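You operate a simulated robot arm through the tools that you are given. There is no shell and no other tool. Be economical: measure what you need, move in short steps, check, and stop when the job is done.

You run a simulated two-armed robot. Do the job below in one go: nothing can be reset, and whatever is moved stays where it is left.

Task
Clear the preset, zero both counts, drop to speed 1 and switch the winder off.
Fine: turn the counter knob to zero and back. Where these are worked on the way, their far stop is far enough and under half their travel is too little: counter knob.
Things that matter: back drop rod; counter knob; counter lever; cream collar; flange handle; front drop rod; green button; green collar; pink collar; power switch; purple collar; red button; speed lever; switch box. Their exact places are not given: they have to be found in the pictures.

Only the result counts: the job must be done as asked and must still hold three seconds after the hand-in. Knocking over, shifting, dropping, spilling or breaking anything else fails it.

Robot
Two 7-joint arms with two-finger parallel grippers on one trunk, on a base that drives. Base frame: it is fixed to the floor where the robot stands at the start and does not move with it; the origin is under the middle of the robot, x ahead of it, y to its left, z up. Units: mm, rad, N and s.
The left shoulder is at the start at [50, 161, 1173], the right one opposite. With the tool pointing down near the work surface each hand reaches from about 100 to 600 mm from the robot's upright axis, wherever it stands, measured 20 degrees to its own side. Places, roughly: back drop rod [800, 0, 900]; counter knob [500, -100, 1100]; counter lever [600, -100, 1100]; cream collar [900, 100, 900]; flange handle [800, -400, 900]; front drop rod [800, 100, 900]; green button [500, 100, 700]; green collar [800, 100, 900]; pink collar [800, 0, 900]; power switch [500, 200, 700]; purple collar [900, 0, 900]; red button [500, 100, 700]; speed lever [500, -100, 700]; switch box [500, 0, 700]; thumb nut [700, -600, 1100]; top rod [800, -100, 1200]. Payload 3.43 kg a hand.
The TCP of each hand is the grasp point between the finger pads, 30 mm short of the fingertips. In the tool frame z runs along the fingers and y along their closing line. The gripper opens to 94 mm. The fingers are 28 mm wide and 10 mm thick; the gripper's body (50 by 96 mm) begins 55 mm behind the TCP.
Orientation is that of the tool frame in the base frame, as a unit quaternion [w, x, y, z]. With the fingers straight down and closing along the base's y, the tool's x points along the base's -x, its y along +y and its z along -z.

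Tools
- The arms move only by the tool arm_command. It takes "left_targets", "right_targets" or both (then of equal length, played together; a hand with none holds still); each is a list of rows, each a list of 7 numbers: the shift along the tool's x, y, z in mm, then the turn, a rotation vector about the tool's x, y, z in rad, then the opening in per cent of the stroke, from 0 (shut) to 100 (fully open). In form: [[tx, ty, tz, rx, ry, rz, jaw], ...]. A call has 1 to 20 rows; each row shifts and turns the commanded pose from where the row before left it, along the tool's axes as they then stand. A row lasts 0.2 s, in which the tool goes at most 50 mm and 0.15 rad; a call with a longer step from one row to the next is refused whole, and so is a gripper value outside its range. A pose out of reach is approached as far as the arm can. The call stops where the force on the tool passes 40 N (or 10 N more than at its start, if that is more) or the arm is blocked; 0.2 s more then pass. The fingers move at their own pace (about 45 mm/s each) and stop on an object; they squeeze with about 30 N. The grip force told is the motor's: it shows also when the fingers shut on nothing. Time passes only in rows, and 0.2 s behind the last, so rows that do not move let the fingers close. It gives the time, the measured TCP pose, the force on the tool (base axes), the opening and the grip force at its end, in the units of the frame above (readings bear some noise), with the torque about the TCP (base axes, N m) and any sound that the robot's microphone picked up, and new pictures: "pictures" is both (left out), scene, wrist or none (wrist: the cameras of the hands that moved).
- Cameras (640 x 400 px; columns grow to the right, rows downward): "scene" is now at [130.8, -13.6, 1326.7]; the picture's right is [-0.14, -0.99, 0.00], its down [-0.27, 0.04, -0.96] and it looks along [0.95, -0.14, -0.27] (base axes); focal length 214 px, centre (320, 200). "left" rides on the left gripper at [76, -14, -103] in its tool frame; the picture's right is [0.18, 0.98, 0.00], its down [-0.75, 0.14, -0.64] and it looks along [-0.63, 0.12, 0.77] (tool axes); focal length 243 px, centre (320, 200). "right" rides on the right gripper at [76, 14, -103] in its tool frame; the picture's right is [-0.18, 0.98, 0.00], its down [-0.75, -0.14, -0.64] and it looks along [-0.63, -0.12, 0.77] (tool axes); focal length 243 px, centre (320, 200).
- move_column(by): slides the trunk up (or, below 0, down) by that many mm; the arms and the scene camera ride with it, the base frame stays. It gives what a move gives, with no picture.
- steer(legs): drives the robot by 1 to 6 legs, each [ahead, left, turn to the left] in mm, mm and rad, along the robot's own axes; the way and the turn of a leg run together, so that a leg with both is an arc; at most 1500 mm and 3.142 rad a leg. The arms and the cameras ride along, it lands a little off, and it stops where it bumps. It gives what a move gives, and a new picture of the scene camera.
- aim_head(pan, tilt): turns the head with the scene camera to pan (to the left, within 1.396 rad either way) and tilt (down, from -0.506 to 1.204), counted from straight ahead of the robot. It gives what a move gives, and a new picture of the scene camera.
- point_at(camera, pixels): there is no depth. For up to 12 entries [column, row, z] of the newest picture of that camera ("zoom" is the newest enlarged one), the place [x, y] in the base frame at which the ray of that pixel passes the height z, good to about 2 mm. It takes no simulated time.
- inspect(camera, box): a new picture of the part [left, top, right, bottom] of that camera's present view, enlarged. It takes no simulated time.
- sign_off(): hands the job in; it is judged then, once.

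Keep the steps short. Do not move on a guess: measure, check each grasp and each placing, and mend mistakes. In all there are 80 turns and 260 pictures (those below and enlarged ones count). Leave the grippers open and the arms clear of the work at the hand-in unless told otherwise, and finish with a single line.

The tools are called after "Request:" as a command line: name --argument value ..., lists and objects as JSON in quotes. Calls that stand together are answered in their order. arm_command: Moves the arms, as the interface text tells. Its arguments: {"type":"object","properties":{"left_targets":{"type":"array","items":{"type":"array","items":{"type":"number"}}},"right_targets":{"type":"array","items":{"type":"array","items":{"type":"number"}}},"pictures":{"type":"string","enum":["both","scene","wrist","none"]}},"required":[]} The other tools are called the same way: move_column (by) slides the trunk up or down; steer (legs) drives the base; aim_head (pan, tilt) turns the head that bears the scene camera; point_at (camera, pixels) gives the place at which the rays of pixels pass given heights; inspect (camera, box) takes an enlarged picture of a part of a camera's view; sign_off () hands the job in.

At the start:

```text
time_s: 0.0
left_tcp_pos: [378.3, 157.2, 1351.7]
left_orientation: [0.0, -0.001, 1.0, -0.001]
left_force: [-0.4, 0.7, 0.0]
left_wrist_torque: [-0.01, 0.01, -0.03]
left_gripper_width: 94.0
left_gripper_force: 0.1
right_tcp_pos: [357.3, -201.1, 1353.8]
right_orientation: [0.0, 0.0, 1.0, 0.002]
right_force: [0.5, 0.6, -0.4]
right_wrist_torque: [-0.02, 0.01, 0.02]
right_gripper_width: 94.2
right_gripper_force: 0.2
trunk travel left (down, up): [-200.0, 67.0]
robot x, y, heading: [1.9, 2.6, 0.003]
head pan, tilt: [-0.143, 0.276]
```

scene: 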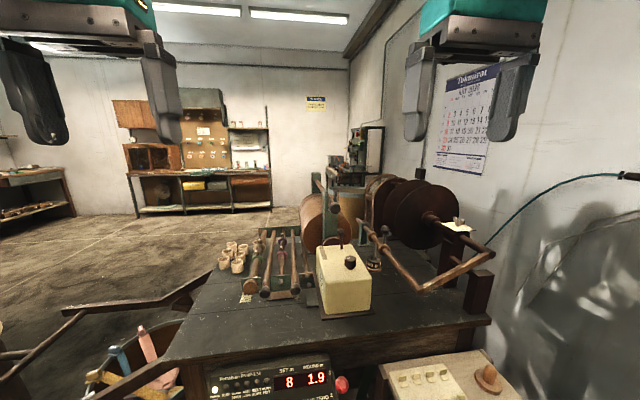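
right: 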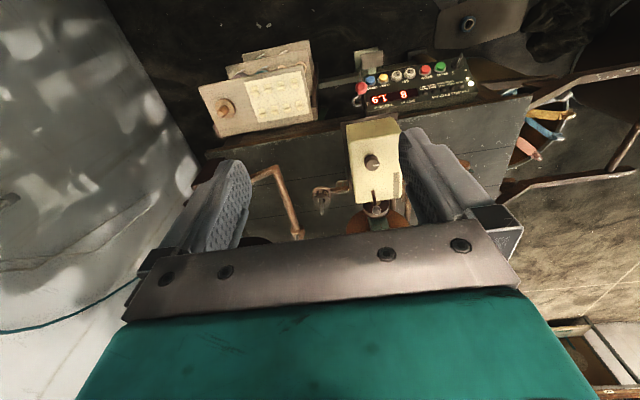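
left: 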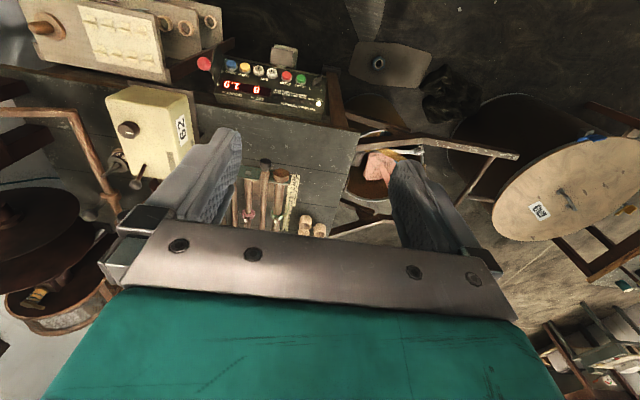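

I see the winder bench, a cream counter box with a black knob, and the control panel with "8 1.9" at the front edge. I'll tilt the head down to look more closely.

Request:
aim_head --pan -0.1 --tilt 0.8

Request:
inspect --camera "left" --box '[0, 0, 340, 212]'

Request:
inspect --camera "right" --box '[180, 20, 500, 220]'

```text
time_s: 0.9
left_tcp_pos: [377.8, 158.1, 1350.9]
left_orientation: [0.001, -0.001, 1.0, -0.001]
left_force: [-0.7, -0.5, 0.5]
left_wrist_torque: [0.01, 0.02, 0.04]
left_gripper_width: 94.1
left_gripper_force: 0.1
right_tcp_pos: [356.9, -200.7, 1353.8]
right_orientation: [0.001, 0.0, 1.0, 0.001]
right_force: [0.4, 0.1, -0.1]
right_wrist_torque: [0.0, -0.04, 0.01]
right_gripper_width: 93.9
right_gripper_force: 0.0
trunk travel left (down, up): [-200.0, 67.0]
robot x, y, heading: [1.2, -2.6, 0.0]
head pan, tilt: [-0.099, 0.799]
```

scene: 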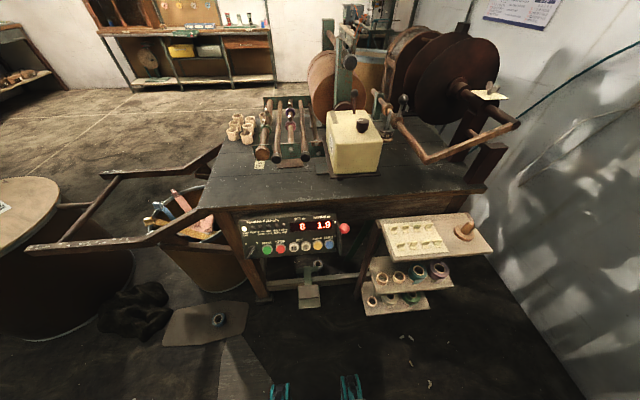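

```text
1.88 times, centred on (170, 106) of left
```

zoom: 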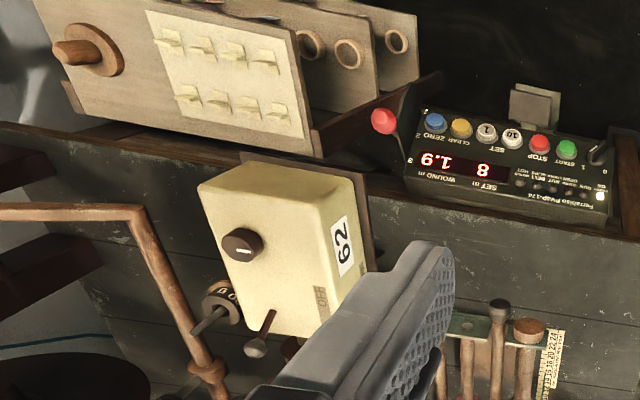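

```text
2.00 times, centred on (340, 120) of right
```

zoom: 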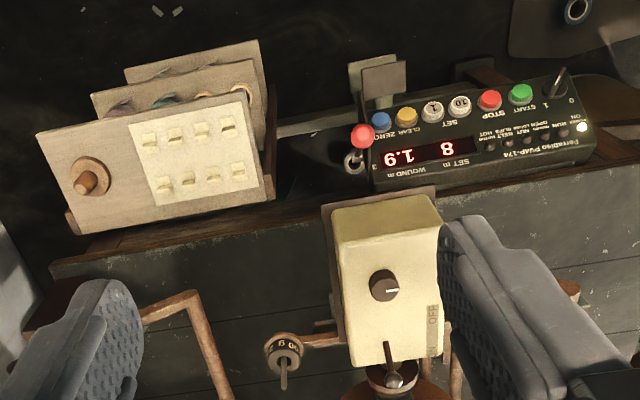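

I'll zoom in on the panel and the cream counter box.

Request:
inspect --camera "scene" --box '[225, 200, 369, 290]'

Request:
inspect --camera "scene" --box '[290, 80, 450, 180]'

Request:
inspect --camera "left" --box '[190, 30, 350, 130]'

Request:
inspect --camera "left" --box '[80, 80, 224, 200]'

```text
4.44 times, centred on (297, 245) of scene
```

zoom: 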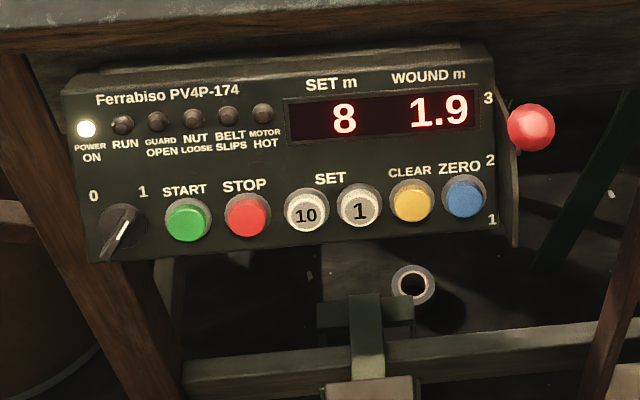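

```text
4.00 times, centred on (370, 130) of scene
```

zoom: 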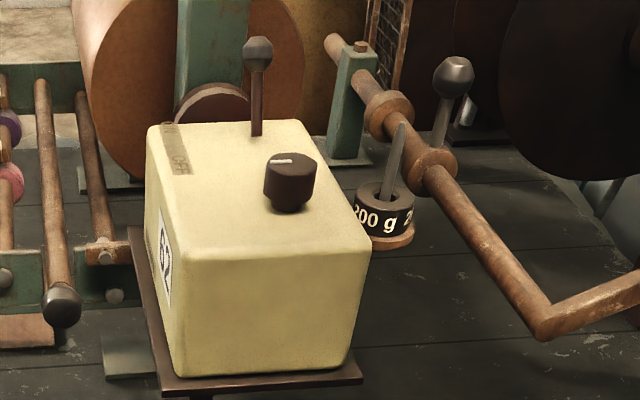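

```text
4.00 times, centred on (270, 80) of left
```

zoom: 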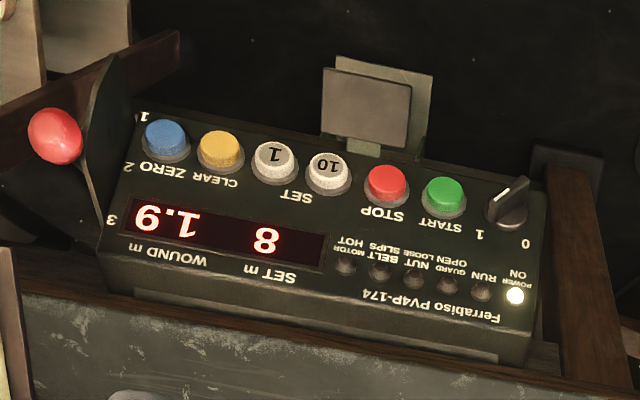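

```text
3.33 times, centred on (152, 140) of left
```

zoom: 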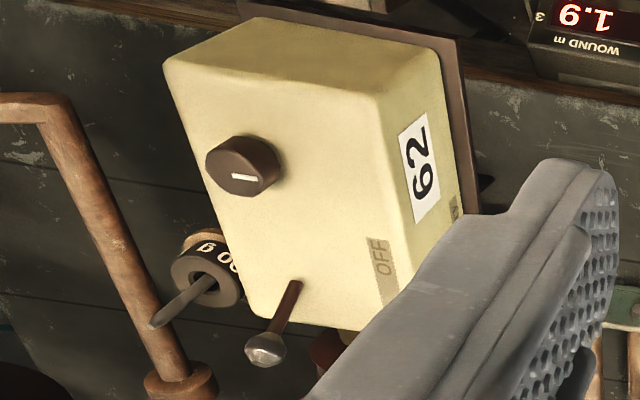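

I read SET 8, WOUND 1.9 and power on, with the speed lever near 3. The rotary switch has 0 on the left and 1 on the right. I'll triangulate the panel features, starting from the scene view.

Request:
inspect --camera "scene" --box '[225, 200, 369, 290]'

Request:
point_at --camera "zoom" --pixels '[[122, 228, 700], [122, 228, 800], [188, 220, 700], [188, 220, 800], [412, 200, 700], [412, 200, 800], [465, 196, 700], [465, 196, 800], [530, 127, 700], [530, 127, 800], [87, 129, 700], [87, 129, 800]]'

Request:
inspect --camera "left" --box '[190, 30, 350, 130]'

Request:
point_at --camera "zoom" --pixels '[[507, 203, 700], [507, 203, 800], [445, 193, 700], [445, 193, 800], [221, 148, 700], [221, 148, 800], [166, 137, 700], [166, 137, 800], [55, 136, 700], [55, 136, 800], [515, 296, 700], [515, 296, 800]]'

```text
4.44 times, centred on (297, 245) of scene
```

zoom: 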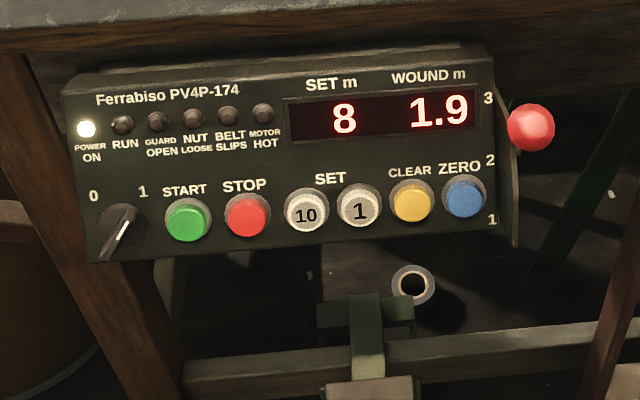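

```text
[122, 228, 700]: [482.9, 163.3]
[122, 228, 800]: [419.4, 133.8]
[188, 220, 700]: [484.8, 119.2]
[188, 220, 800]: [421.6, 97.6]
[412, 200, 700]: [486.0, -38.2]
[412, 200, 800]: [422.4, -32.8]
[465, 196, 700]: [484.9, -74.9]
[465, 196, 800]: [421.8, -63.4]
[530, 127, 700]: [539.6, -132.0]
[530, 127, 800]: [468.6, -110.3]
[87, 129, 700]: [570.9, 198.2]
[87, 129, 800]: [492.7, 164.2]
```

```text
4.00 times, centred on (270, 80) of left
```

zoom: 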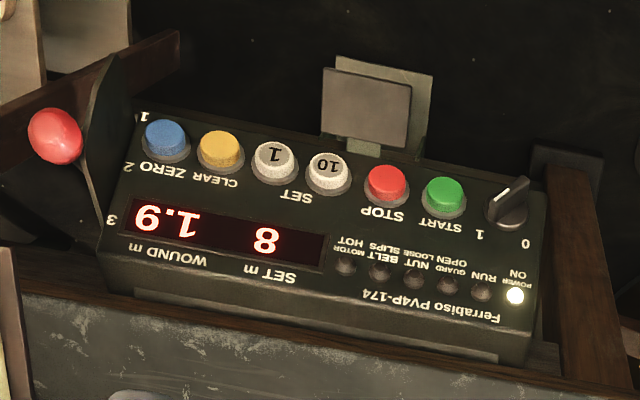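

```text
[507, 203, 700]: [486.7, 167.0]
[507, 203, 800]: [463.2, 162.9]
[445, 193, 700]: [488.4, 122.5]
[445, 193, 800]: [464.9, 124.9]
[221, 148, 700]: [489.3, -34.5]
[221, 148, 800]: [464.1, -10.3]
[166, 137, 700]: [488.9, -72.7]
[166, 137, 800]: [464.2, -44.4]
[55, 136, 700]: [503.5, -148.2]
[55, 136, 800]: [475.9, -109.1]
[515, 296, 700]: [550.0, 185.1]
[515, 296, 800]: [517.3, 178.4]
```

Triangulated positions: buttons at about (490, y, 690), with green y=122, yellow y=−38 and blue y=−76. The switch is at (489, 167, 690) and the lever ball at (481, −115, 783). Next come points printed on the panel face, and the counter box.

Request:
point_at --camera "zoom" --pixels '[[112, 220, 700], [112, 220, 800], [145, 117, 700], [145, 117, 800], [480, 235, 700], [480, 235, 800], [525, 243, 700], [525, 243, 800]]'

Request:
inspect --camera "scene" --box '[225, 200, 369, 290]'

Request:
point_at --camera "zoom" --pixels '[[488, 98, 700], [488, 98, 800], [491, 219, 700], [491, 219, 800], [143, 191, 700], [143, 191, 800], [93, 196, 700], [93, 196, 800]]'

Request:
inspect --camera "scene" --box '[320, 85, 400, 135]'

Request:
inspect --camera "left" --box '[90, 100, 186, 160]'

```text
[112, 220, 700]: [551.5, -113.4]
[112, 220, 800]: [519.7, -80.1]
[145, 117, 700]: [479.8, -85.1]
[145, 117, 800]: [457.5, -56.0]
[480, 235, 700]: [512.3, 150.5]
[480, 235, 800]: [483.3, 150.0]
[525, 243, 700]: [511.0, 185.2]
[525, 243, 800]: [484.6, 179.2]
```

```text
4.44 times, centred on (297, 245) of scene
```

zoom: 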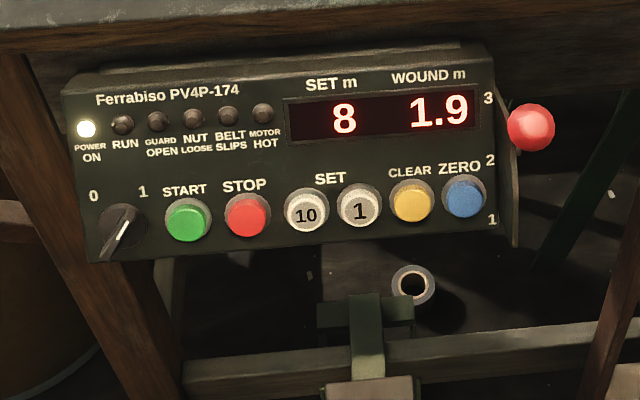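

```text
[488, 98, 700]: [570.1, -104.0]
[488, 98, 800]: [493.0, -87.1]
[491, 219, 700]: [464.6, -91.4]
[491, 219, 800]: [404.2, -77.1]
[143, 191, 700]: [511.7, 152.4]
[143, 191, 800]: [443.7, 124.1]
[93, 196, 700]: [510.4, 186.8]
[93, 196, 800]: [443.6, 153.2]
```

```text
8.00 times, centred on (360, 110) of scene
```

zoom: 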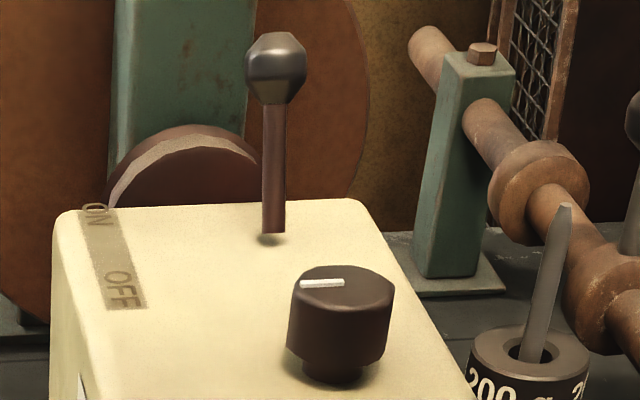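

```text
6.67 times, centred on (138, 130) of left
```

zoom: 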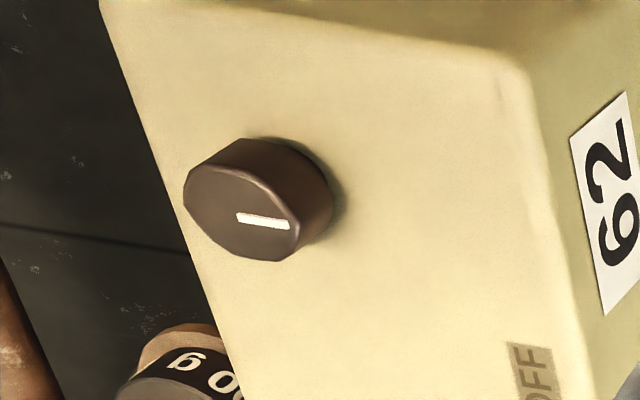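

Panel face normal comes out at about (−0.85, 0, 0.52). Now I'll triangulate the counter knob.

Request:
point_at --camera "zoom" --pixels '[[240, 213, 1000], [240, 213, 1100], [262, 204, 1000], [262, 204, 1100]]'

Request:
point_at --camera "scene" --pixels '[[362.5, 120, 1000], [362.5, 120, 1100], [362.5, 130.5, 1000], [362.5, 130.5, 1100], [354.5, 93.5, 1000], [354.5, 93.5, 1100], [354, 115, 1000], [354, 115, 1100]]'

Request:
inspect --camera "right" --box '[310, 110, 438, 230]'

Request:
point_at --camera "right" --pixels '[[373, 162, 1000], [373, 162, 1100], [377, 208, 1000], [377, 208, 1100], [347, 124, 1000], [347, 124, 1100], [352, 202, 1000], [352, 202, 1100], [399, 120, 1000], [399, 120, 1100]]'

```text
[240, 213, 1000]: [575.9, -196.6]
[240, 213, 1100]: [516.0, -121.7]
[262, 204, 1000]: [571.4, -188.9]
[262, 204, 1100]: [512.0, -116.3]
```

```text
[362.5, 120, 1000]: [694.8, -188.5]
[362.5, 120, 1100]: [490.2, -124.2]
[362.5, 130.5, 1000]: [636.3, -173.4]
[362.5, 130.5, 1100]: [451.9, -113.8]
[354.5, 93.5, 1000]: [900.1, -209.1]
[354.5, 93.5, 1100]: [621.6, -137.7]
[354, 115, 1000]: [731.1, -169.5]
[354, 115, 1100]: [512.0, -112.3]
```

```text
3.33 times, centred on (374, 170) of right
```

zoom: 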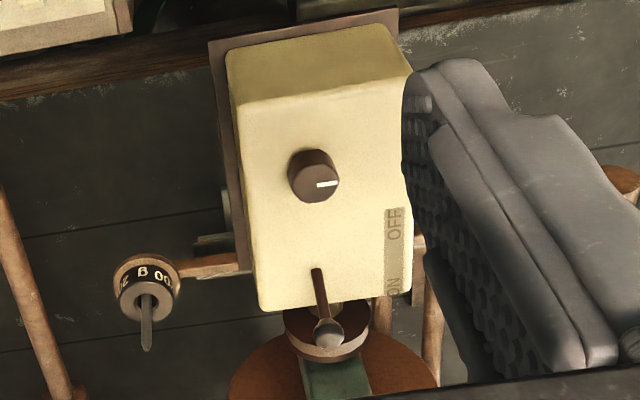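

```text
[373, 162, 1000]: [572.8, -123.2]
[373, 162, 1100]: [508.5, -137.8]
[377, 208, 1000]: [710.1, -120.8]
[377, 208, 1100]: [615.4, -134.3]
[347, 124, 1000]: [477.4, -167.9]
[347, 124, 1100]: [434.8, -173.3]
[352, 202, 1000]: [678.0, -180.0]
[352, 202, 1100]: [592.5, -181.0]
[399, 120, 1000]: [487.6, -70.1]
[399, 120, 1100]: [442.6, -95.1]
```

Knob: top centre about (524, −135, 1082), base about z=1061, pointer towards +y. I'll move the right hand to a point above it.

Request:
arm_command --right_targets '[[-24, 9.4, 29, 0, 0, 0, 70], [-24, 9.4, 29, 0, 0, 0, 70], [-24, 9.4, 29, 0, 0, 0, 70], [-24, 9.4, 29, 0, 0, 0, 70], [-24, 9.4, 29, 0, 0, 0, 70], [-24, 9.4, 29, 0, 0, 0, 70], [-23, 9.4, 29, 0, 0, 0, 70]]' --pictures "both"

```text
time_s: 2.5
left_tcp_pos: [379.4, 158.1, 1350.6]
left_orientation: [0.001, -0.001, 1.0, -0.001]
left_force: [0.3, -0.1, -0.6]
left_wrist_torque: [0.0, 0.02, -0.02]
left_gripper_width: 94.1
left_gripper_force: 0.0
right_tcp_pos: [527.0, -136.0, 1151.7]
right_orientation: [0.0, 0.0, 1.0, -0.001]
right_force: [0.7, 0.3, -0.8]
right_wrist_torque: [-0.01, 0.03, -0.02]
right_gripper_width: 65.7
right_gripper_force: 0.0
trunk travel left (down, up): [-200.0, 67.0]
robot x, y, heading: [-0.1, -3.5, -0.0]
head pan, tilt: [-0.099, 0.799]
```

scene: 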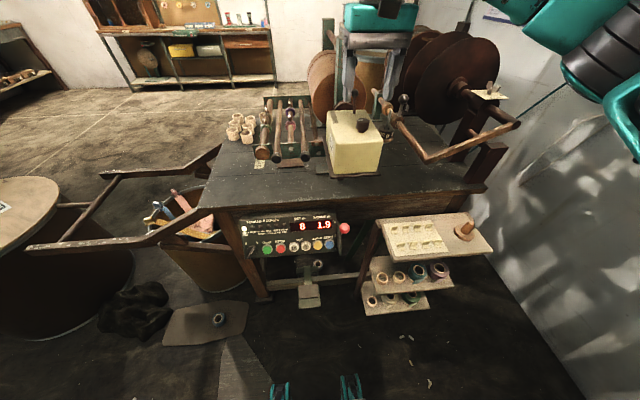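
right: 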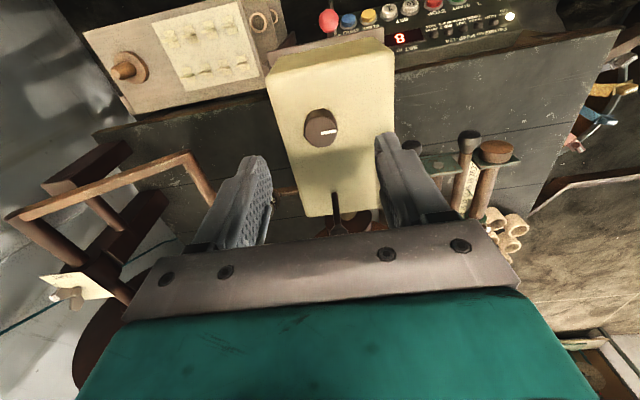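

The hand is above the knob. I'll refine the knob's position from this wrist view, with knob top centre at about (321,131).

Request:
inspect --camera "right" --box '[260, 90, 388, 170]'

Request:
point_at --camera "right" --pixels '[[322, 132, 1082], [322, 132, 1060], [322, 127, 1060], [338, 210, 1100]]'

```text
5.00 times, centred on (324, 130) of right
```

zoom: 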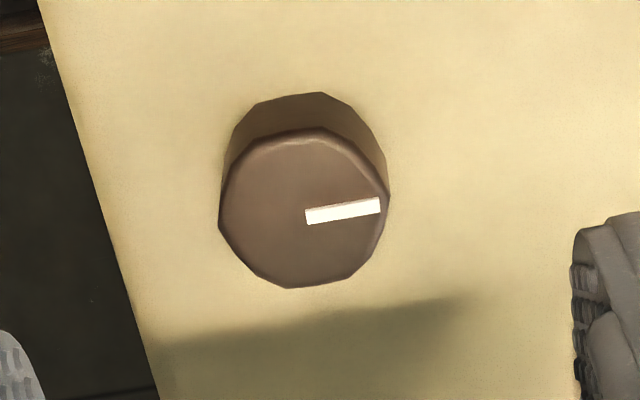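

```text
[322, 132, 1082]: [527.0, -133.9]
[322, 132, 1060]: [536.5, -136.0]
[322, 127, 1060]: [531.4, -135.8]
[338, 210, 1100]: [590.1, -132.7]
```

The knob is centred between the fingers. I'll descend 55 mm and close on it.

Request:
arm_command --right_targets '[[0, 1, 20, 0, 0, 0, 70], [0, 1, 20, 0, 0, 0, 70], [0, 0, 15, 0, 0, 0, 70], [0, 0, 0, 0, 0, 0, 20], [0, 0, 0, 0, 0, 0, 10], [0, 0, 0, 0, 0, 0, 10], [0, 0, 0, 0, 0, 0, 10]]' --pictures "wrist"

```text
time_s: 4.2
left_tcp_pos: [377.9, 154.8, 1352.6]
left_orientation: [0.002, 0.0, 1.0, 0.001]
left_force: [0.3, 0.4, -0.1]
left_wrist_torque: [0.0, -0.03, 0.01]
left_gripper_width: 94.0
left_gripper_force: 0.0
right_tcp_pos: [524.8, -136.6, 1096.5]
right_orientation: [-0.001, 0.002, 1.0, -0.001]
right_force: [0.7, -9.1, 1.1]
right_wrist_torque: [-0.38, -0.09, -0.06]
right_gripper_width: 25.5
right_gripper_force: 42.8
trunk travel left (down, up): [-200.0, 67.0]
robot x, y, heading: [-4.8, -1.2, -0.002]
head pan, tilt: [-0.099, 0.799]
```

right: 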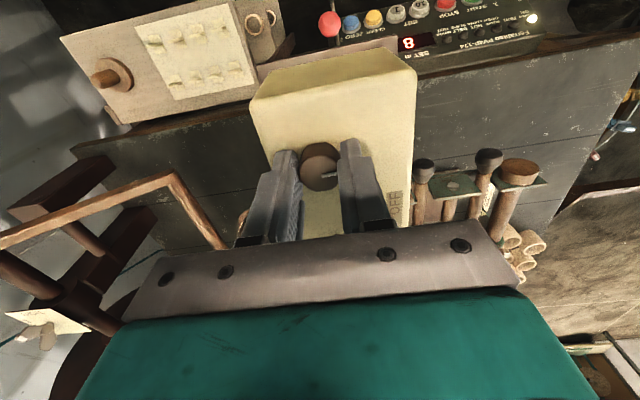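

Gripping at 25.5 mm. I'll relax sideways 2 mm and try turning clockwise seen from above (+z of the tool) in small steps.

Request:
arm_command --right_targets '[[0, -2, 0, 0, 0, 0, 10], [0, 0, 0, 0, 0, 0.1, 10], [0, 0, 0, 0, 0, 0.1, 10], [0, 0, 0, 0, 0, 0.1, 10]]' --pictures "wrist"

Request:
inspect --camera "right" --box '[260, 120, 388, 200]'

```text
time_s: 5.2
left_tcp_pos: [379.5, 156.4, 1351.0]
left_orientation: [0.0, -0.002, 1.0, -0.001]
left_force: [0.9, 0.9, -0.6]
left_wrist_torque: [0.0, 0.01, 0.0]
left_gripper_width: 94.2
left_gripper_force: 0.1
right_tcp_pos: [524.9, -135.8, 1097.0]
right_orientation: [0.001, 0.15, 0.989, 0.001]
right_force: [7.3, -5.7, 7.0]
right_wrist_torque: [-0.01, 0.56, 0.0]
right_gripper_width: 25.4
right_gripper_force: 44.7
trunk travel left (down, up): [-200.0, 67.0]
robot x, y, heading: [-0.0, 0.0, 0.001]
head pan, tilt: [-0.099, 0.799]
```

right: 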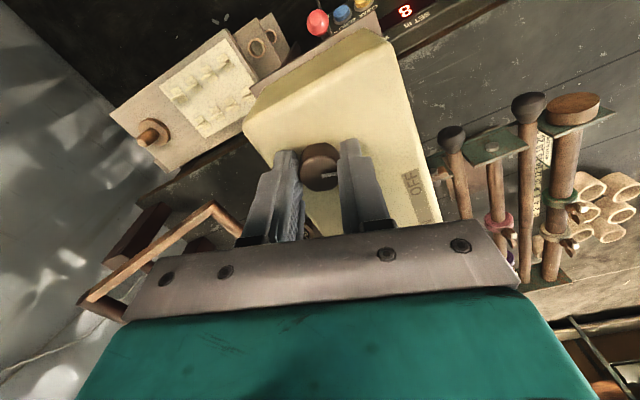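

```text
5.00 times, centred on (324, 160) of right
```

zoom: 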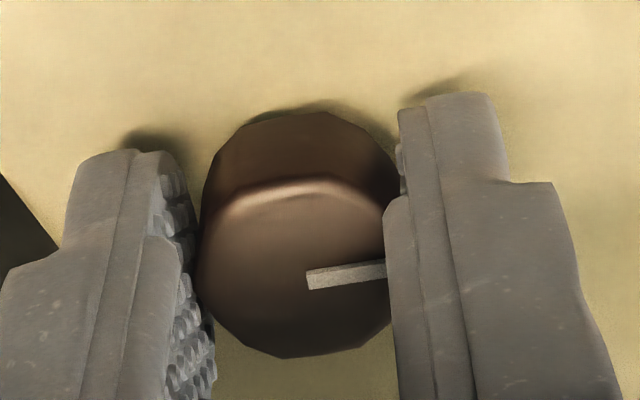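

The knob turned freely with the hand by 0.3 rad, with almost no torque. I'll continue clockwise.

Request:
arm_command --right_targets '[[0, 0, 0, 0, 0, 0.12, 10], [0, 0, 0, 0, 0, 0.12, 10], [0, 0, 0, 0, 0, 0.12, 10], [0, 0, 0, 0, 0, 0.12, 10], [0, 0, 0, 0, 0, 0.12, 10], [0, 0, 0, 0, 0, 0.12, 10]]' --pictures "wrist"

Request:
inspect --camera "right" --box '[260, 120, 388, 200]'

```text
time_s: 6.5
left_tcp_pos: [379.6, 158.0, 1351.3]
left_orientation: [0.0, -0.001, 1.0, -0.001]
left_force: [0.2, 0.4, 0.0]
left_wrist_torque: [0.0, 0.02, 0.0]
left_gripper_width: 94.0
left_gripper_force: 0.1
right_tcp_pos: [526.4, -134.4, 1095.5]
right_orientation: [0.0, 0.49, 0.872, 0.0]
right_force: [14.2, 0.3, 10.2]
right_wrist_torque: [-0.51, -0.91, 0.06]
right_gripper_width: 25.2
right_gripper_force: 45.2
trunk travel left (down, up): [-200.0, 67.0]
robot x, y, heading: [0.6, -1.9, -0.002]
head pan, tilt: [-0.099, 0.799]
```

right: 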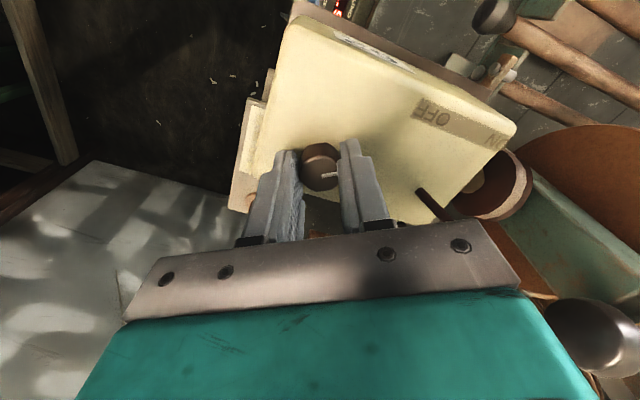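

```text
5.00 times, centred on (324, 160) of right
```

zoom: 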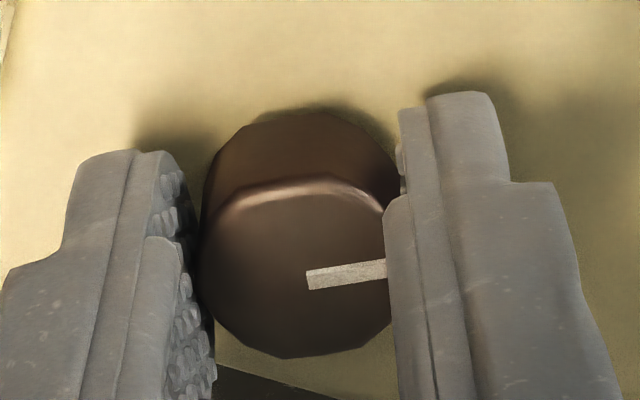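

Turned 1.0 rad and still free. I'll relax the side force a little and carry on.

Request:
arm_command --right_targets '[[-0.8, 1.4, -0.7, 0, 0, 0.12, 10], [0, 0, 0, 0, 0, 0.12, 10], [0, 0, 0, 0, 0, 0.12, 10], [0, 0, 0, 0, 0, 0.12, 10], [0, 0, 0, 0, 0, 0.12, 10], [0, 0, 0, 0, 0, 0.12, 10]]' --pictures "wrist"

Request:
inspect --camera "right" --box '[260, 120, 388, 200]'

```text
time_s: 8.0
left_tcp_pos: [381.1, 158.1, 1351.3]
left_orientation: [-0.001, -0.001, 1.0, -0.001]
left_force: [-0.6, -0.6, 0.2]
left_wrist_torque: [0.0, 0.0, 0.0]
left_gripper_width: 94.1
left_gripper_force: 0.1
right_tcp_pos: [527.5, -134.1, 1096.9]
right_orientation: [-0.001, 0.765, 0.644, 0.0]
right_force: [16.2, 5.7, 8.2]
right_wrist_torque: [-0.33, -0.47, 0.01]
right_gripper_width: 25.4
right_gripper_force: 45.0
trunk travel left (down, up): [-200.0, 67.0]
robot x, y, heading: [3.4, 0.6, 0.001]
head pan, tilt: [-0.099, 0.799]
```

right: 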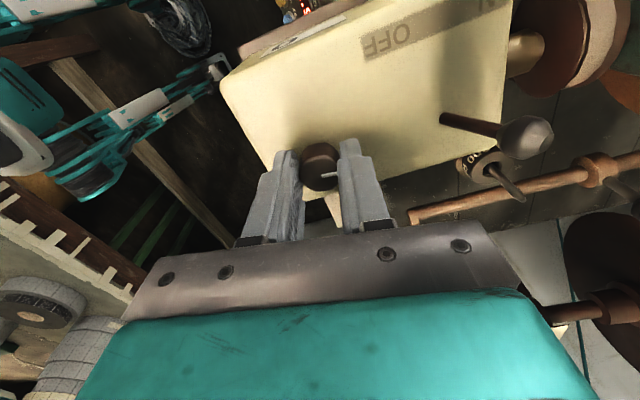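

```text
5.00 times, centred on (324, 160) of right
```

zoom: 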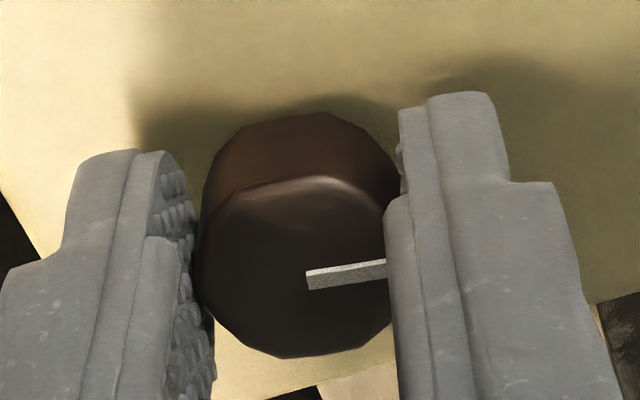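

1.75 rad so far and no stop. I'll check the number on the side of the box.

Request:
inspect --camera "scene" --box '[310, 100, 390, 180]'

Request:
inspect --camera "left" --box '[80, 80, 224, 200]'

```text
5.00 times, centred on (350, 140) of scene
```

zoom: 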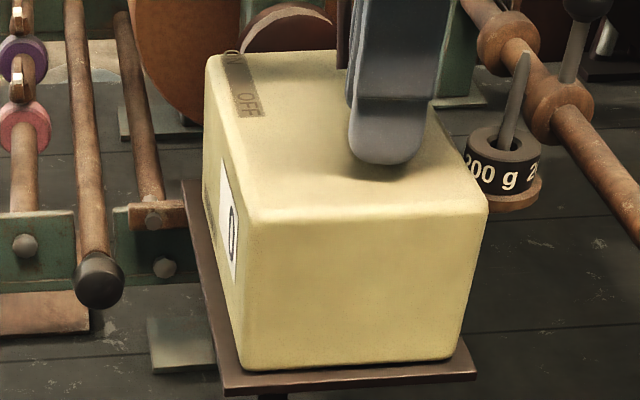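

```text
3.33 times, centred on (152, 140) of left
```

zoom: 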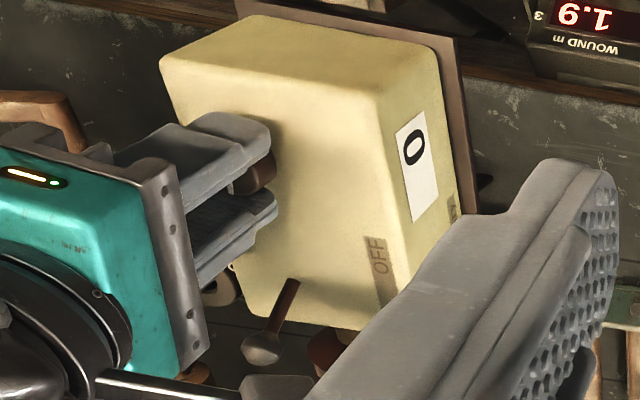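

The counter now shows 0. I'll push a bit further to look for the far stop before returning.

Request:
arm_command --right_targets '[[0, 0, 0, 0, 0, 0.1, 10], [0, 0, 0, 0, 0, 0.1, 10], [0, 0, 0, 0, 0, 0.1, 10], [0, 0, 0, 0, 0, 0.1, 10]]' --pictures "wrist"

Request:
inspect --camera "right" --box '[260, 120, 388, 200]'

```text
time_s: 8.9
left_tcp_pos: [380.6, 156.8, 1350.9]
left_orientation: [0.0, -0.001, 1.0, 0.0]
left_force: [-0.5, -0.4, 0.4]
left_wrist_torque: [-0.01, -0.01, -0.04]
left_gripper_width: 94.0
left_gripper_force: 0.1
right_tcp_pos: [526.9, -136.6, 1095.1]
right_orientation: [-0.001, 0.879, 0.477, -0.001]
right_force: [13.1, -5.0, 5.2]
right_wrist_torque: [-0.27, -0.23, 0.2]
right_gripper_width: 25.5
right_gripper_force: 44.6
trunk travel left (down, up): [-200.0, 67.0]
robot x, y, heading: [2.7, 3.2, -0.002]
head pan, tilt: [-0.099, 0.799]
```

right: 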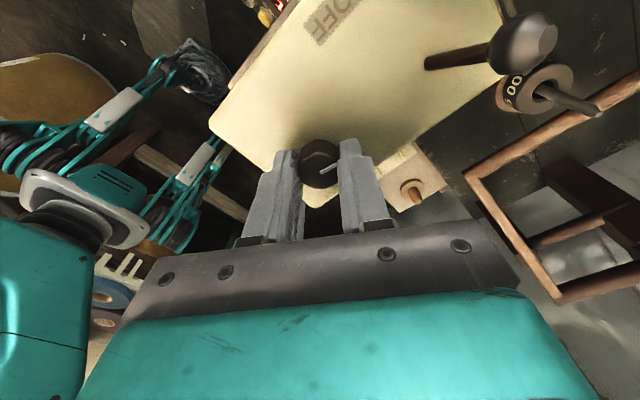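

```text
5.00 times, centred on (324, 160) of right
```

zoom: 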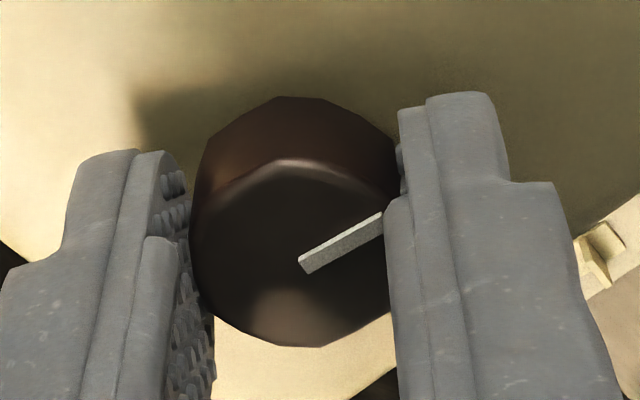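

The far stop is reached: torque 0.2 and the knob slipped about 0.35 rad in the fingers. Now I'll turn back about 1.75 rad and look.

Request:
arm_command --right_targets '[[0, 0, 0, 0, 0, -0.125, 10], [0, 0, 0, 0, 0, -0.125, 10], [0, 0, 0, 0, 0, -0.125, 10], [0, 0, 0, 0, 0, -0.125, 10], [0, 0, 0, 0, 0, -0.125, 10], [0, 0, 0, 0, 0, -0.125, 10], [0, 0, 0, 0, 0, -0.125, 10], [0, 0, 0, 0, 0, -0.125, 10], [0, 0, 0, 0, 0, -0.125, 10], [0, 0, 0, 0, 0, -0.125, 10], [0, 0, 0, 0, 0, -0.125, 10], [0, 0, 0, 0, 0, -0.125, 10], [0, 0, 0, 0, 0, -0.125, 10], [0, 0, 0, 0, 0, -0.125, 10]]' --pictures "wrist"

Request:
inspect --camera "right" --box '[260, 120, 388, 200]'

```text
time_s: 11.9
left_tcp_pos: [380.4, 155.6, 1351.1]
left_orientation: [0.0, -0.001, 1.0, 0.0]
left_force: [-0.7, 0.9, 0.7]
left_wrist_torque: [0.01, 0.02, -0.06]
left_gripper_width: 94.0
left_gripper_force: 0.0
right_tcp_pos: [526.2, -136.6, 1095.1]
right_orientation: [0.0, 0.194, 0.981, 0.0]
right_force: [12.7, -9.6, 2.2]
right_wrist_torque: [-0.27, -0.26, -0.37]
right_gripper_width: 25.7
right_gripper_force: 44.9
trunk travel left (down, up): [-200.0, 67.0]
robot x, y, heading: [-2.1, -2.9, -0.001]
head pan, tilt: [-0.099, 0.799]
```

right: 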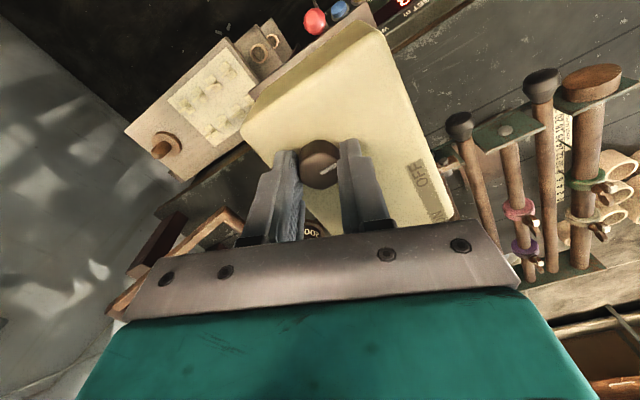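

```text
5.00 times, centred on (324, 160) of right
```

zoom: 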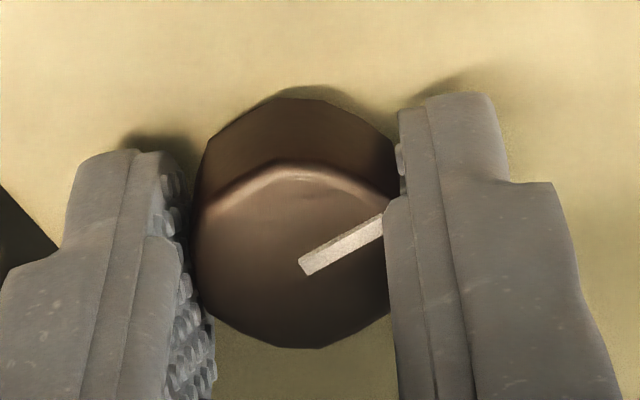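

The pointer is about back where it was, and the torque (−0.37) suggests the home stop. I'll nudge 0.08 more, then open and look.

Request:
arm_command --right_targets '[[0, 0, 0, 0, 0, -0.08, 10], [0, 0, 0, 0, 0, 0, 10], [0, 0, 0, 0, 0, 0, 70], [0, 0, 0, 0, 0, 0, 70], [0, 0, 0, 0, 0, 0, 70], [0, 0, -30, 0, 0, -0.1, 70], [0, 0, -40, 0, 0, -0.11, 70], [0, 0, -40, 0, 0, -0.1, 70]]' --pictures "wrist"

Request:
inspect --camera "right" --box '[250, 80, 410, 180]'

Request:
inspect --camera "left" --box '[80, 80, 224, 200]'

```text
time_s: 13.8
left_tcp_pos: [377.2, 157.2, 1350.7]
left_orientation: [0.001, -0.001, 1.0, 0.0]
left_force: [0.9, -0.7, -0.9]
left_wrist_torque: [0.01, 0.01, 0.02]
left_gripper_width: 94.1
left_gripper_force: 0.1
right_tcp_pos: [526.2, -134.1, 1206.1]
right_orientation: [0.001, -0.001, 1.0, 0.0]
right_force: [-0.4, -0.5, 0.0]
right_wrist_torque: [0.0, -0.04, 0.03]
right_gripper_width: 65.8
right_gripper_force: 0.1
trunk travel left (down, up): [-200.0, 67.0]
robot x, y, heading: [-0.2, -1.3, -0.001]
head pan, tilt: [-0.099, 0.799]
```

right: 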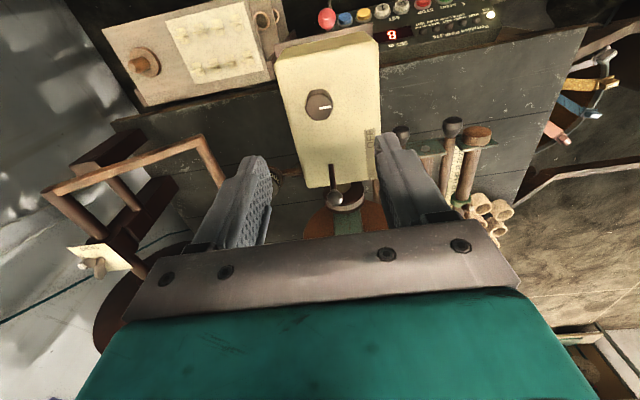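

```text
4.00 times, centred on (330, 130) of right
```

zoom: 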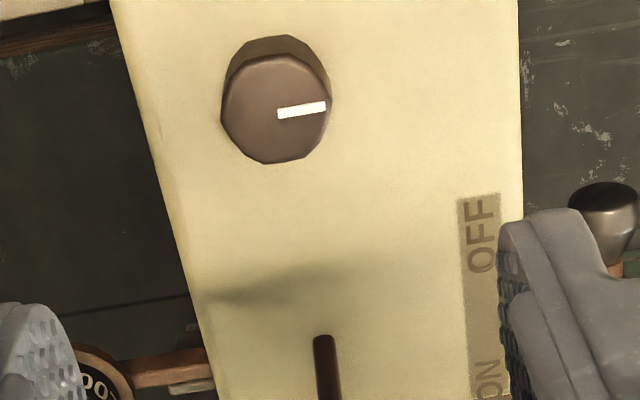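

```text
3.33 times, centred on (152, 140) of left
```

zoom: 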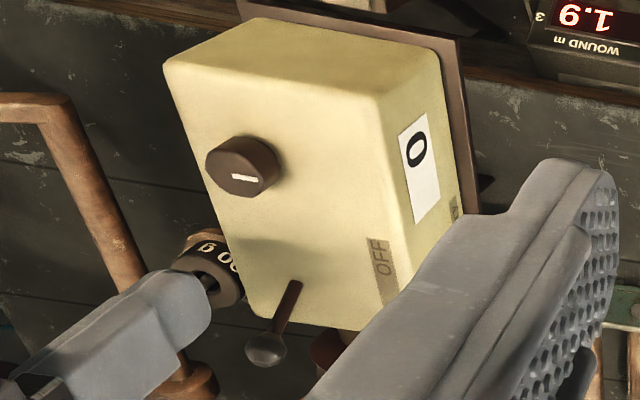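

The counter shows 0 and the knob is back home. Now the panel: I'll pull the right hand back, tilt it to face the panel, shut the fingers and approach in front of the yellow CLEAR button.

Request:
arm_command --right_targets '[[46, 0, 0, 0, 0, 0, 0], [46, 0, 0, 0, 0, 0, 0], [46, 0, 0, 0, 0, 0, 0], [46, 0, 0, 0, 0, 0, 0], [46, 0, 0, 0, 0, 0, 0], [0, 0, 0, 0, -0.146, 0, 0], [0, 0, 0, 0, -0.146, 0, 0], [0, 0, 0, 0, -0.146, 0, 0], [0, 0, 0, 0, -0.146, 0, 0], [0, 0, 0, 0, -0.146, 0, 0], [0, 0, 0, 0, -0.145, 0, 0], [0, 0, 0, 0, -0.145, 0, 0]]' --pictures "scene"

```text
time_s: 16.4
left_tcp_pos: [378.6, 156.7, 1350.4]
left_orientation: [0.001, -0.001, 1.0, 0.0]
left_force: [0.3, -0.8, -0.6]
left_wrist_torque: [0.01, 0.01, -0.01]
left_gripper_width: 94.5
left_gripper_force: 0.1
right_tcp_pos: [314.7, -115.1, 1237.3]
right_orientation: [0.488, 0.001, 0.873, -0.001]
right_force: [0.8, -0.3, 0.8]
right_wrist_torque: [0.0, -0.05, 0.03]
right_gripper_width: 0.0
right_gripper_force: 29.9
right hand out of reach, approached as far as the arm can: row 11, 12
trunk travel left (down, up): [-200.0, 67.0]
robot x, y, heading: [-1.5, 2.4, -0.0]
head pan, tilt: [-0.099, 0.799]
```

scene: 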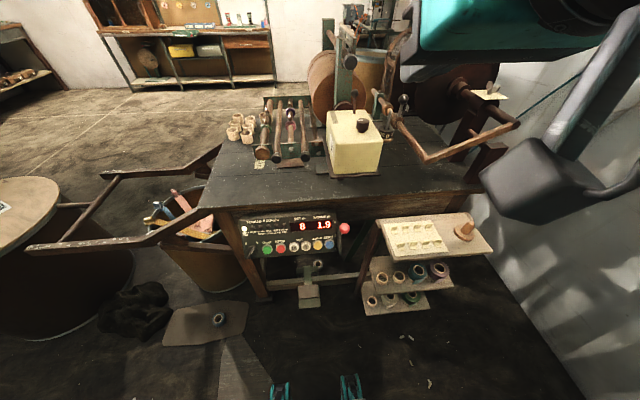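

The orientation is right; only the spot was too close in. I'll descend part way toward the panel and check.

Request:
arm_command --right_targets '[[33.6, 9.6, 30.6, 0, 0, 0, 0], [33.6, 9.6, 30.6, 0, 0, 0, 0], [33.6, 9.6, 30.6, 0, 0, 0, 0], [33.6, 9.6, 30.6, 0, 0, 0, 0], [33.6, 9.6, 30.6, 0, 0, 0, 0], [33.6, 9.6, 30.6, 0, 0, 0, 0], [33.6, 9.6, 30.6, 0, 0, 0, 0]]' --pictures "both"

```text
time_s: 17.9
left_tcp_pos: [379.7, 157.6, 1350.2]
left_orientation: [0.001, 0.0, 1.0, -0.001]
left_force: [0.2, -0.5, -0.5]
left_wrist_torque: [0.0, -0.02, -0.01]
left_gripper_width: 93.8
left_gripper_force: 0.0
right_tcp_pos: [393.5, -27.8, 938.5]
right_orientation: [0.488, 0.001, 0.873, 0.0]
right_force: [0.5, -0.3, -0.2]
right_wrist_torque: [0.02, 0.0, -0.01]
right_gripper_width: 0.0
right_gripper_force: 29.8
right hand out of reach, approached as far as the arm can: row 1, 2
trunk travel left (down, up): [-200.0, 67.0]
robot x, y, heading: [-0.9, -1.8, 0.001]
head pan, tilt: [-0.099, 0.799]
```

scene: 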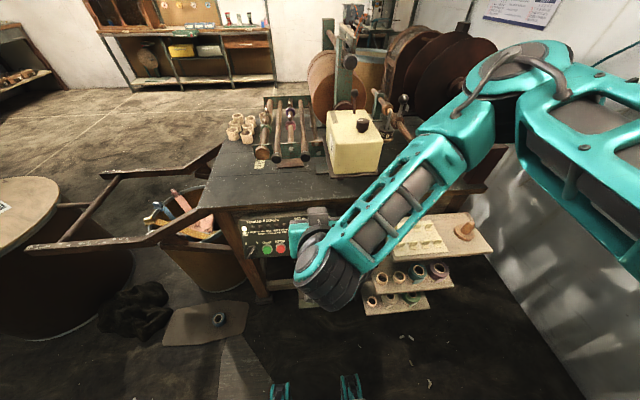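
right: 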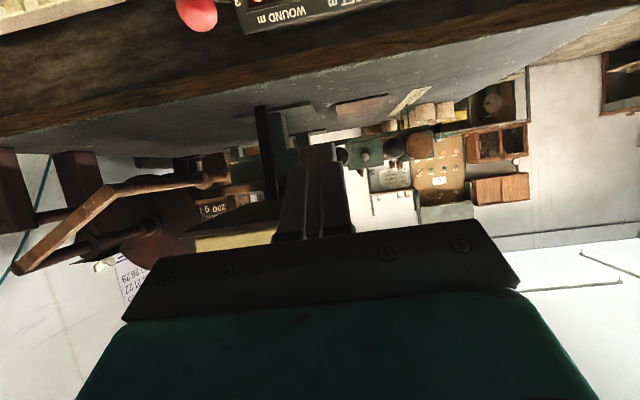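

Now at (393, −28, 938). I'll continue down to the stand-off point at (381, −38, 759).

Request:
arm_command --right_targets '[[39.8, -2.4, 20.7, 0, 0, 0, 0], [39.8, -2.4, 20.7, 0, 0, 0, 0], [39.8, -2.4, 20.7, 0, 0, 0, 0], [39.8, -2.4, 20.7, 0, 0, 0, 0]]' --pictures "both"

```text
time_s: 18.9
left_tcp_pos: [378.3, 156.8, 1351.6]
left_orientation: [0.001, 0.0, 1.0, -0.001]
left_force: [-0.5, 0.8, 0.5]
left_wrist_torque: [0.02, 0.03, -0.01]
left_gripper_width: 93.8
left_gripper_force: 0.1
right_tcp_pos: [381.4, -28.0, 768.4]
right_orientation: [0.486, 0.002, 0.874, -0.002]
right_force: [0.2, 0.2, -0.5]
right_wrist_torque: [0.02, 0.0, 0.03]
right_gripper_width: 0.2
right_gripper_force: 30.3
right hand out of reach, approached as far as the arm can: row 4
trunk travel left (down, up): [-200.0, 67.0]
robot x, y, heading: [0.9, -0.3, -0.003]
head pan, tilt: [-0.099, 0.799]
```

scene: 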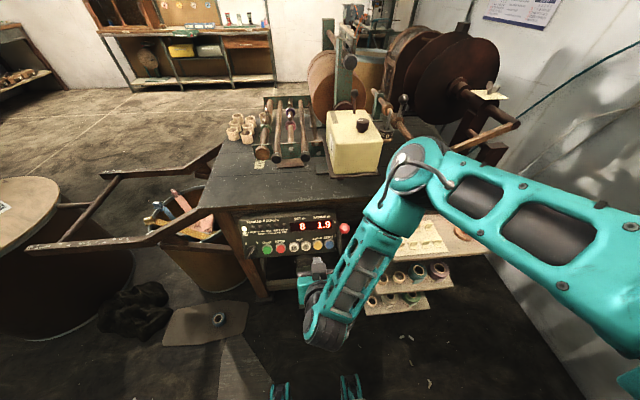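
right: 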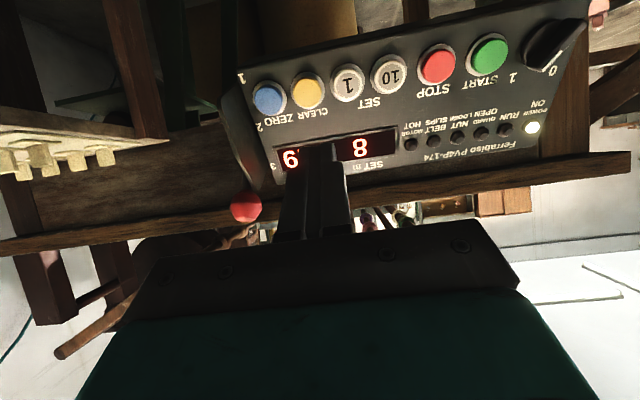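

The arm is near its low limit here. I'll raise the hand 60 mm and then lower the trunk 100 mm, which gives a better posture.

Request:
arm_command --right_targets '[[-25.5, -5, -15.5, 0, 0, 0, 0], [-25.5, -5, -15.5, 0, 0, 0, 0]]' --pictures "none"

Request:
move_column --by -100

Request:
aim_head --pan -0.05 --tilt 0.75

```text
time_s: 19.6
left_tcp_pos: [378.0, 156.3, 1351.5]
left_orientation: [0.001, 0.0, 1.0, -0.001]
left_force: [-0.3, -0.4, -0.4]
left_wrist_torque: [0.0, -0.02, -0.01]
left_gripper_width: 93.7
left_gripper_force: 0.0
right_tcp_pos: [382.6, -36.7, 829.6]
right_orientation: [0.487, 0.001, 0.873, 0.0]
right_force: [0.3, -0.6, 0.0]
right_wrist_torque: [-0.04, -0.03, 0.02]
right_gripper_width: 0.0
right_gripper_force: 29.6
trunk travel left (down, up): [-200.0, 67.0]
robot x, y, heading: [0.9, -1.8, 0.001]
head pan, tilt: [-0.099, 0.799]
```

```text
time_s: 20.9
left_tcp_pos: [378.3, 157.3, 1251.2]
left_orientation: [0.0, 0.0, 1.0, -0.001]
left_force: [1.0, -1.2, 0.0]
left_wrist_torque: [-0.03, 0.05, -0.01]
left_gripper_width: 94.0
left_gripper_force: 0.0
right_tcp_pos: [382.2, -36.1, 728.1]
right_orientation: [0.489, 0.001, 0.872, 0.0]
right_force: [0.4, 0.5, 0.0]
right_wrist_torque: [-0.04, 0.01, 0.01]
right_gripper_width: 0.0
right_gripper_force: 29.7
trunk travel left (down, up): [-100.0, 167.0]
robot x, y, heading: [-3.1, -1.5, 0.002]
head pan, tilt: [-0.099, 0.799]
```

```text
time_s: 21.5
left_tcp_pos: [379.6, 156.5, 1251.2]
left_orientation: [0.001, -0.001, 1.0, 0.0]
left_force: [0.7, 0.4, -0.3]
left_wrist_torque: [0.02, -0.01, -0.02]
left_gripper_width: 94.2
left_gripper_force: 0.0
right_tcp_pos: [382.5, -36.9, 728.6]
right_orientation: [0.488, 0.001, 0.873, 0.0]
right_force: [0.7, 0.0, 0.1]
right_wrist_torque: [-0.02, 0.01, -0.01]
right_gripper_width: 0.0
right_gripper_force: 29.7
trunk travel left (down, up): [-100.0, 167.0]
robot x, y, heading: [-1.0, -0.3, -0.001]
head pan, tilt: [-0.051, 0.75]
```

scene: 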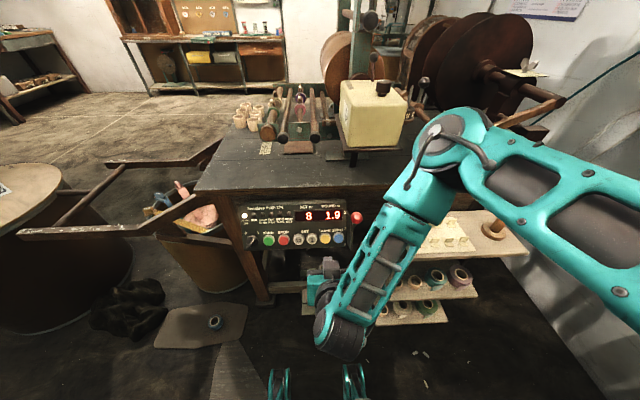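

I'll move to the stand-off right in front of the yellow button, with the tips about 25 mm away, and check the view.

Request:
arm_command --right_targets '[[-12.6, -0.4, 28.6, 0, 0, 0, 0], [-12.6, -0.4, 28.6, 0, 0, 0, 0]]' --pictures "both"

Request:
inspect --camera "scene" --box '[230, 190, 390, 290]'

```text
time_s: 22.1
left_tcp_pos: [379.4, 157.2, 1251.5]
left_orientation: [0.001, -0.001, 1.0, -0.002]
left_force: [0.2, 0.7, 0.2]
left_wrist_torque: [0.03, 0.01, -0.02]
left_gripper_width: 94.2
left_gripper_force: 0.1
right_tcp_pos: [444.7, -37.1, 720.5]
right_orientation: [0.489, 0.0, 0.873, 0.0]
right_force: [0.3, -0.7, -0.4]
right_wrist_torque: [0.0, 0.01, -0.02]
right_gripper_width: 0.0
right_gripper_force: 30.0
trunk travel left (down, up): [-100.0, 167.0]
robot x, y, heading: [2.5, -1.5, 0.003]
head pan, tilt: [-0.051, 0.75]
```

scene: 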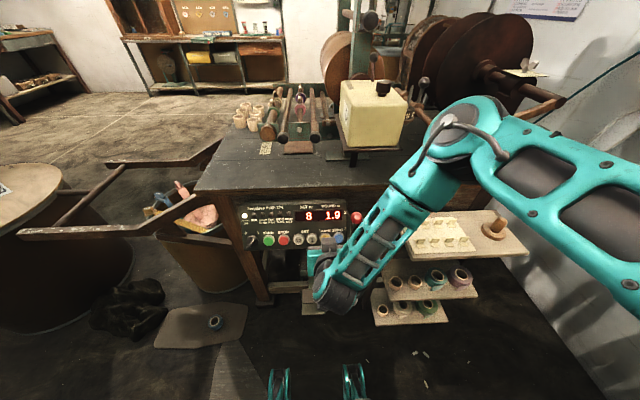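
right: 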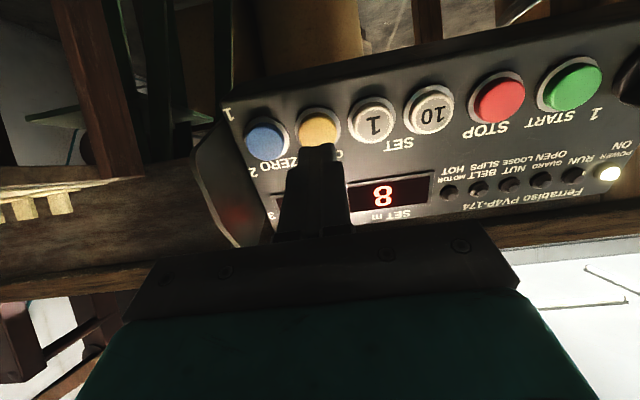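

```text
4.00 times, centred on (310, 240) of scene
```

zoom: 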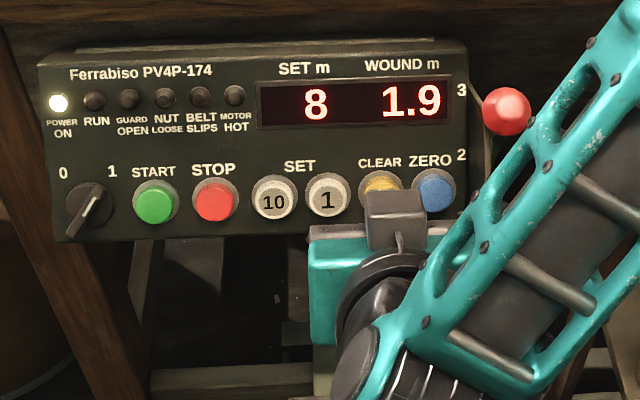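

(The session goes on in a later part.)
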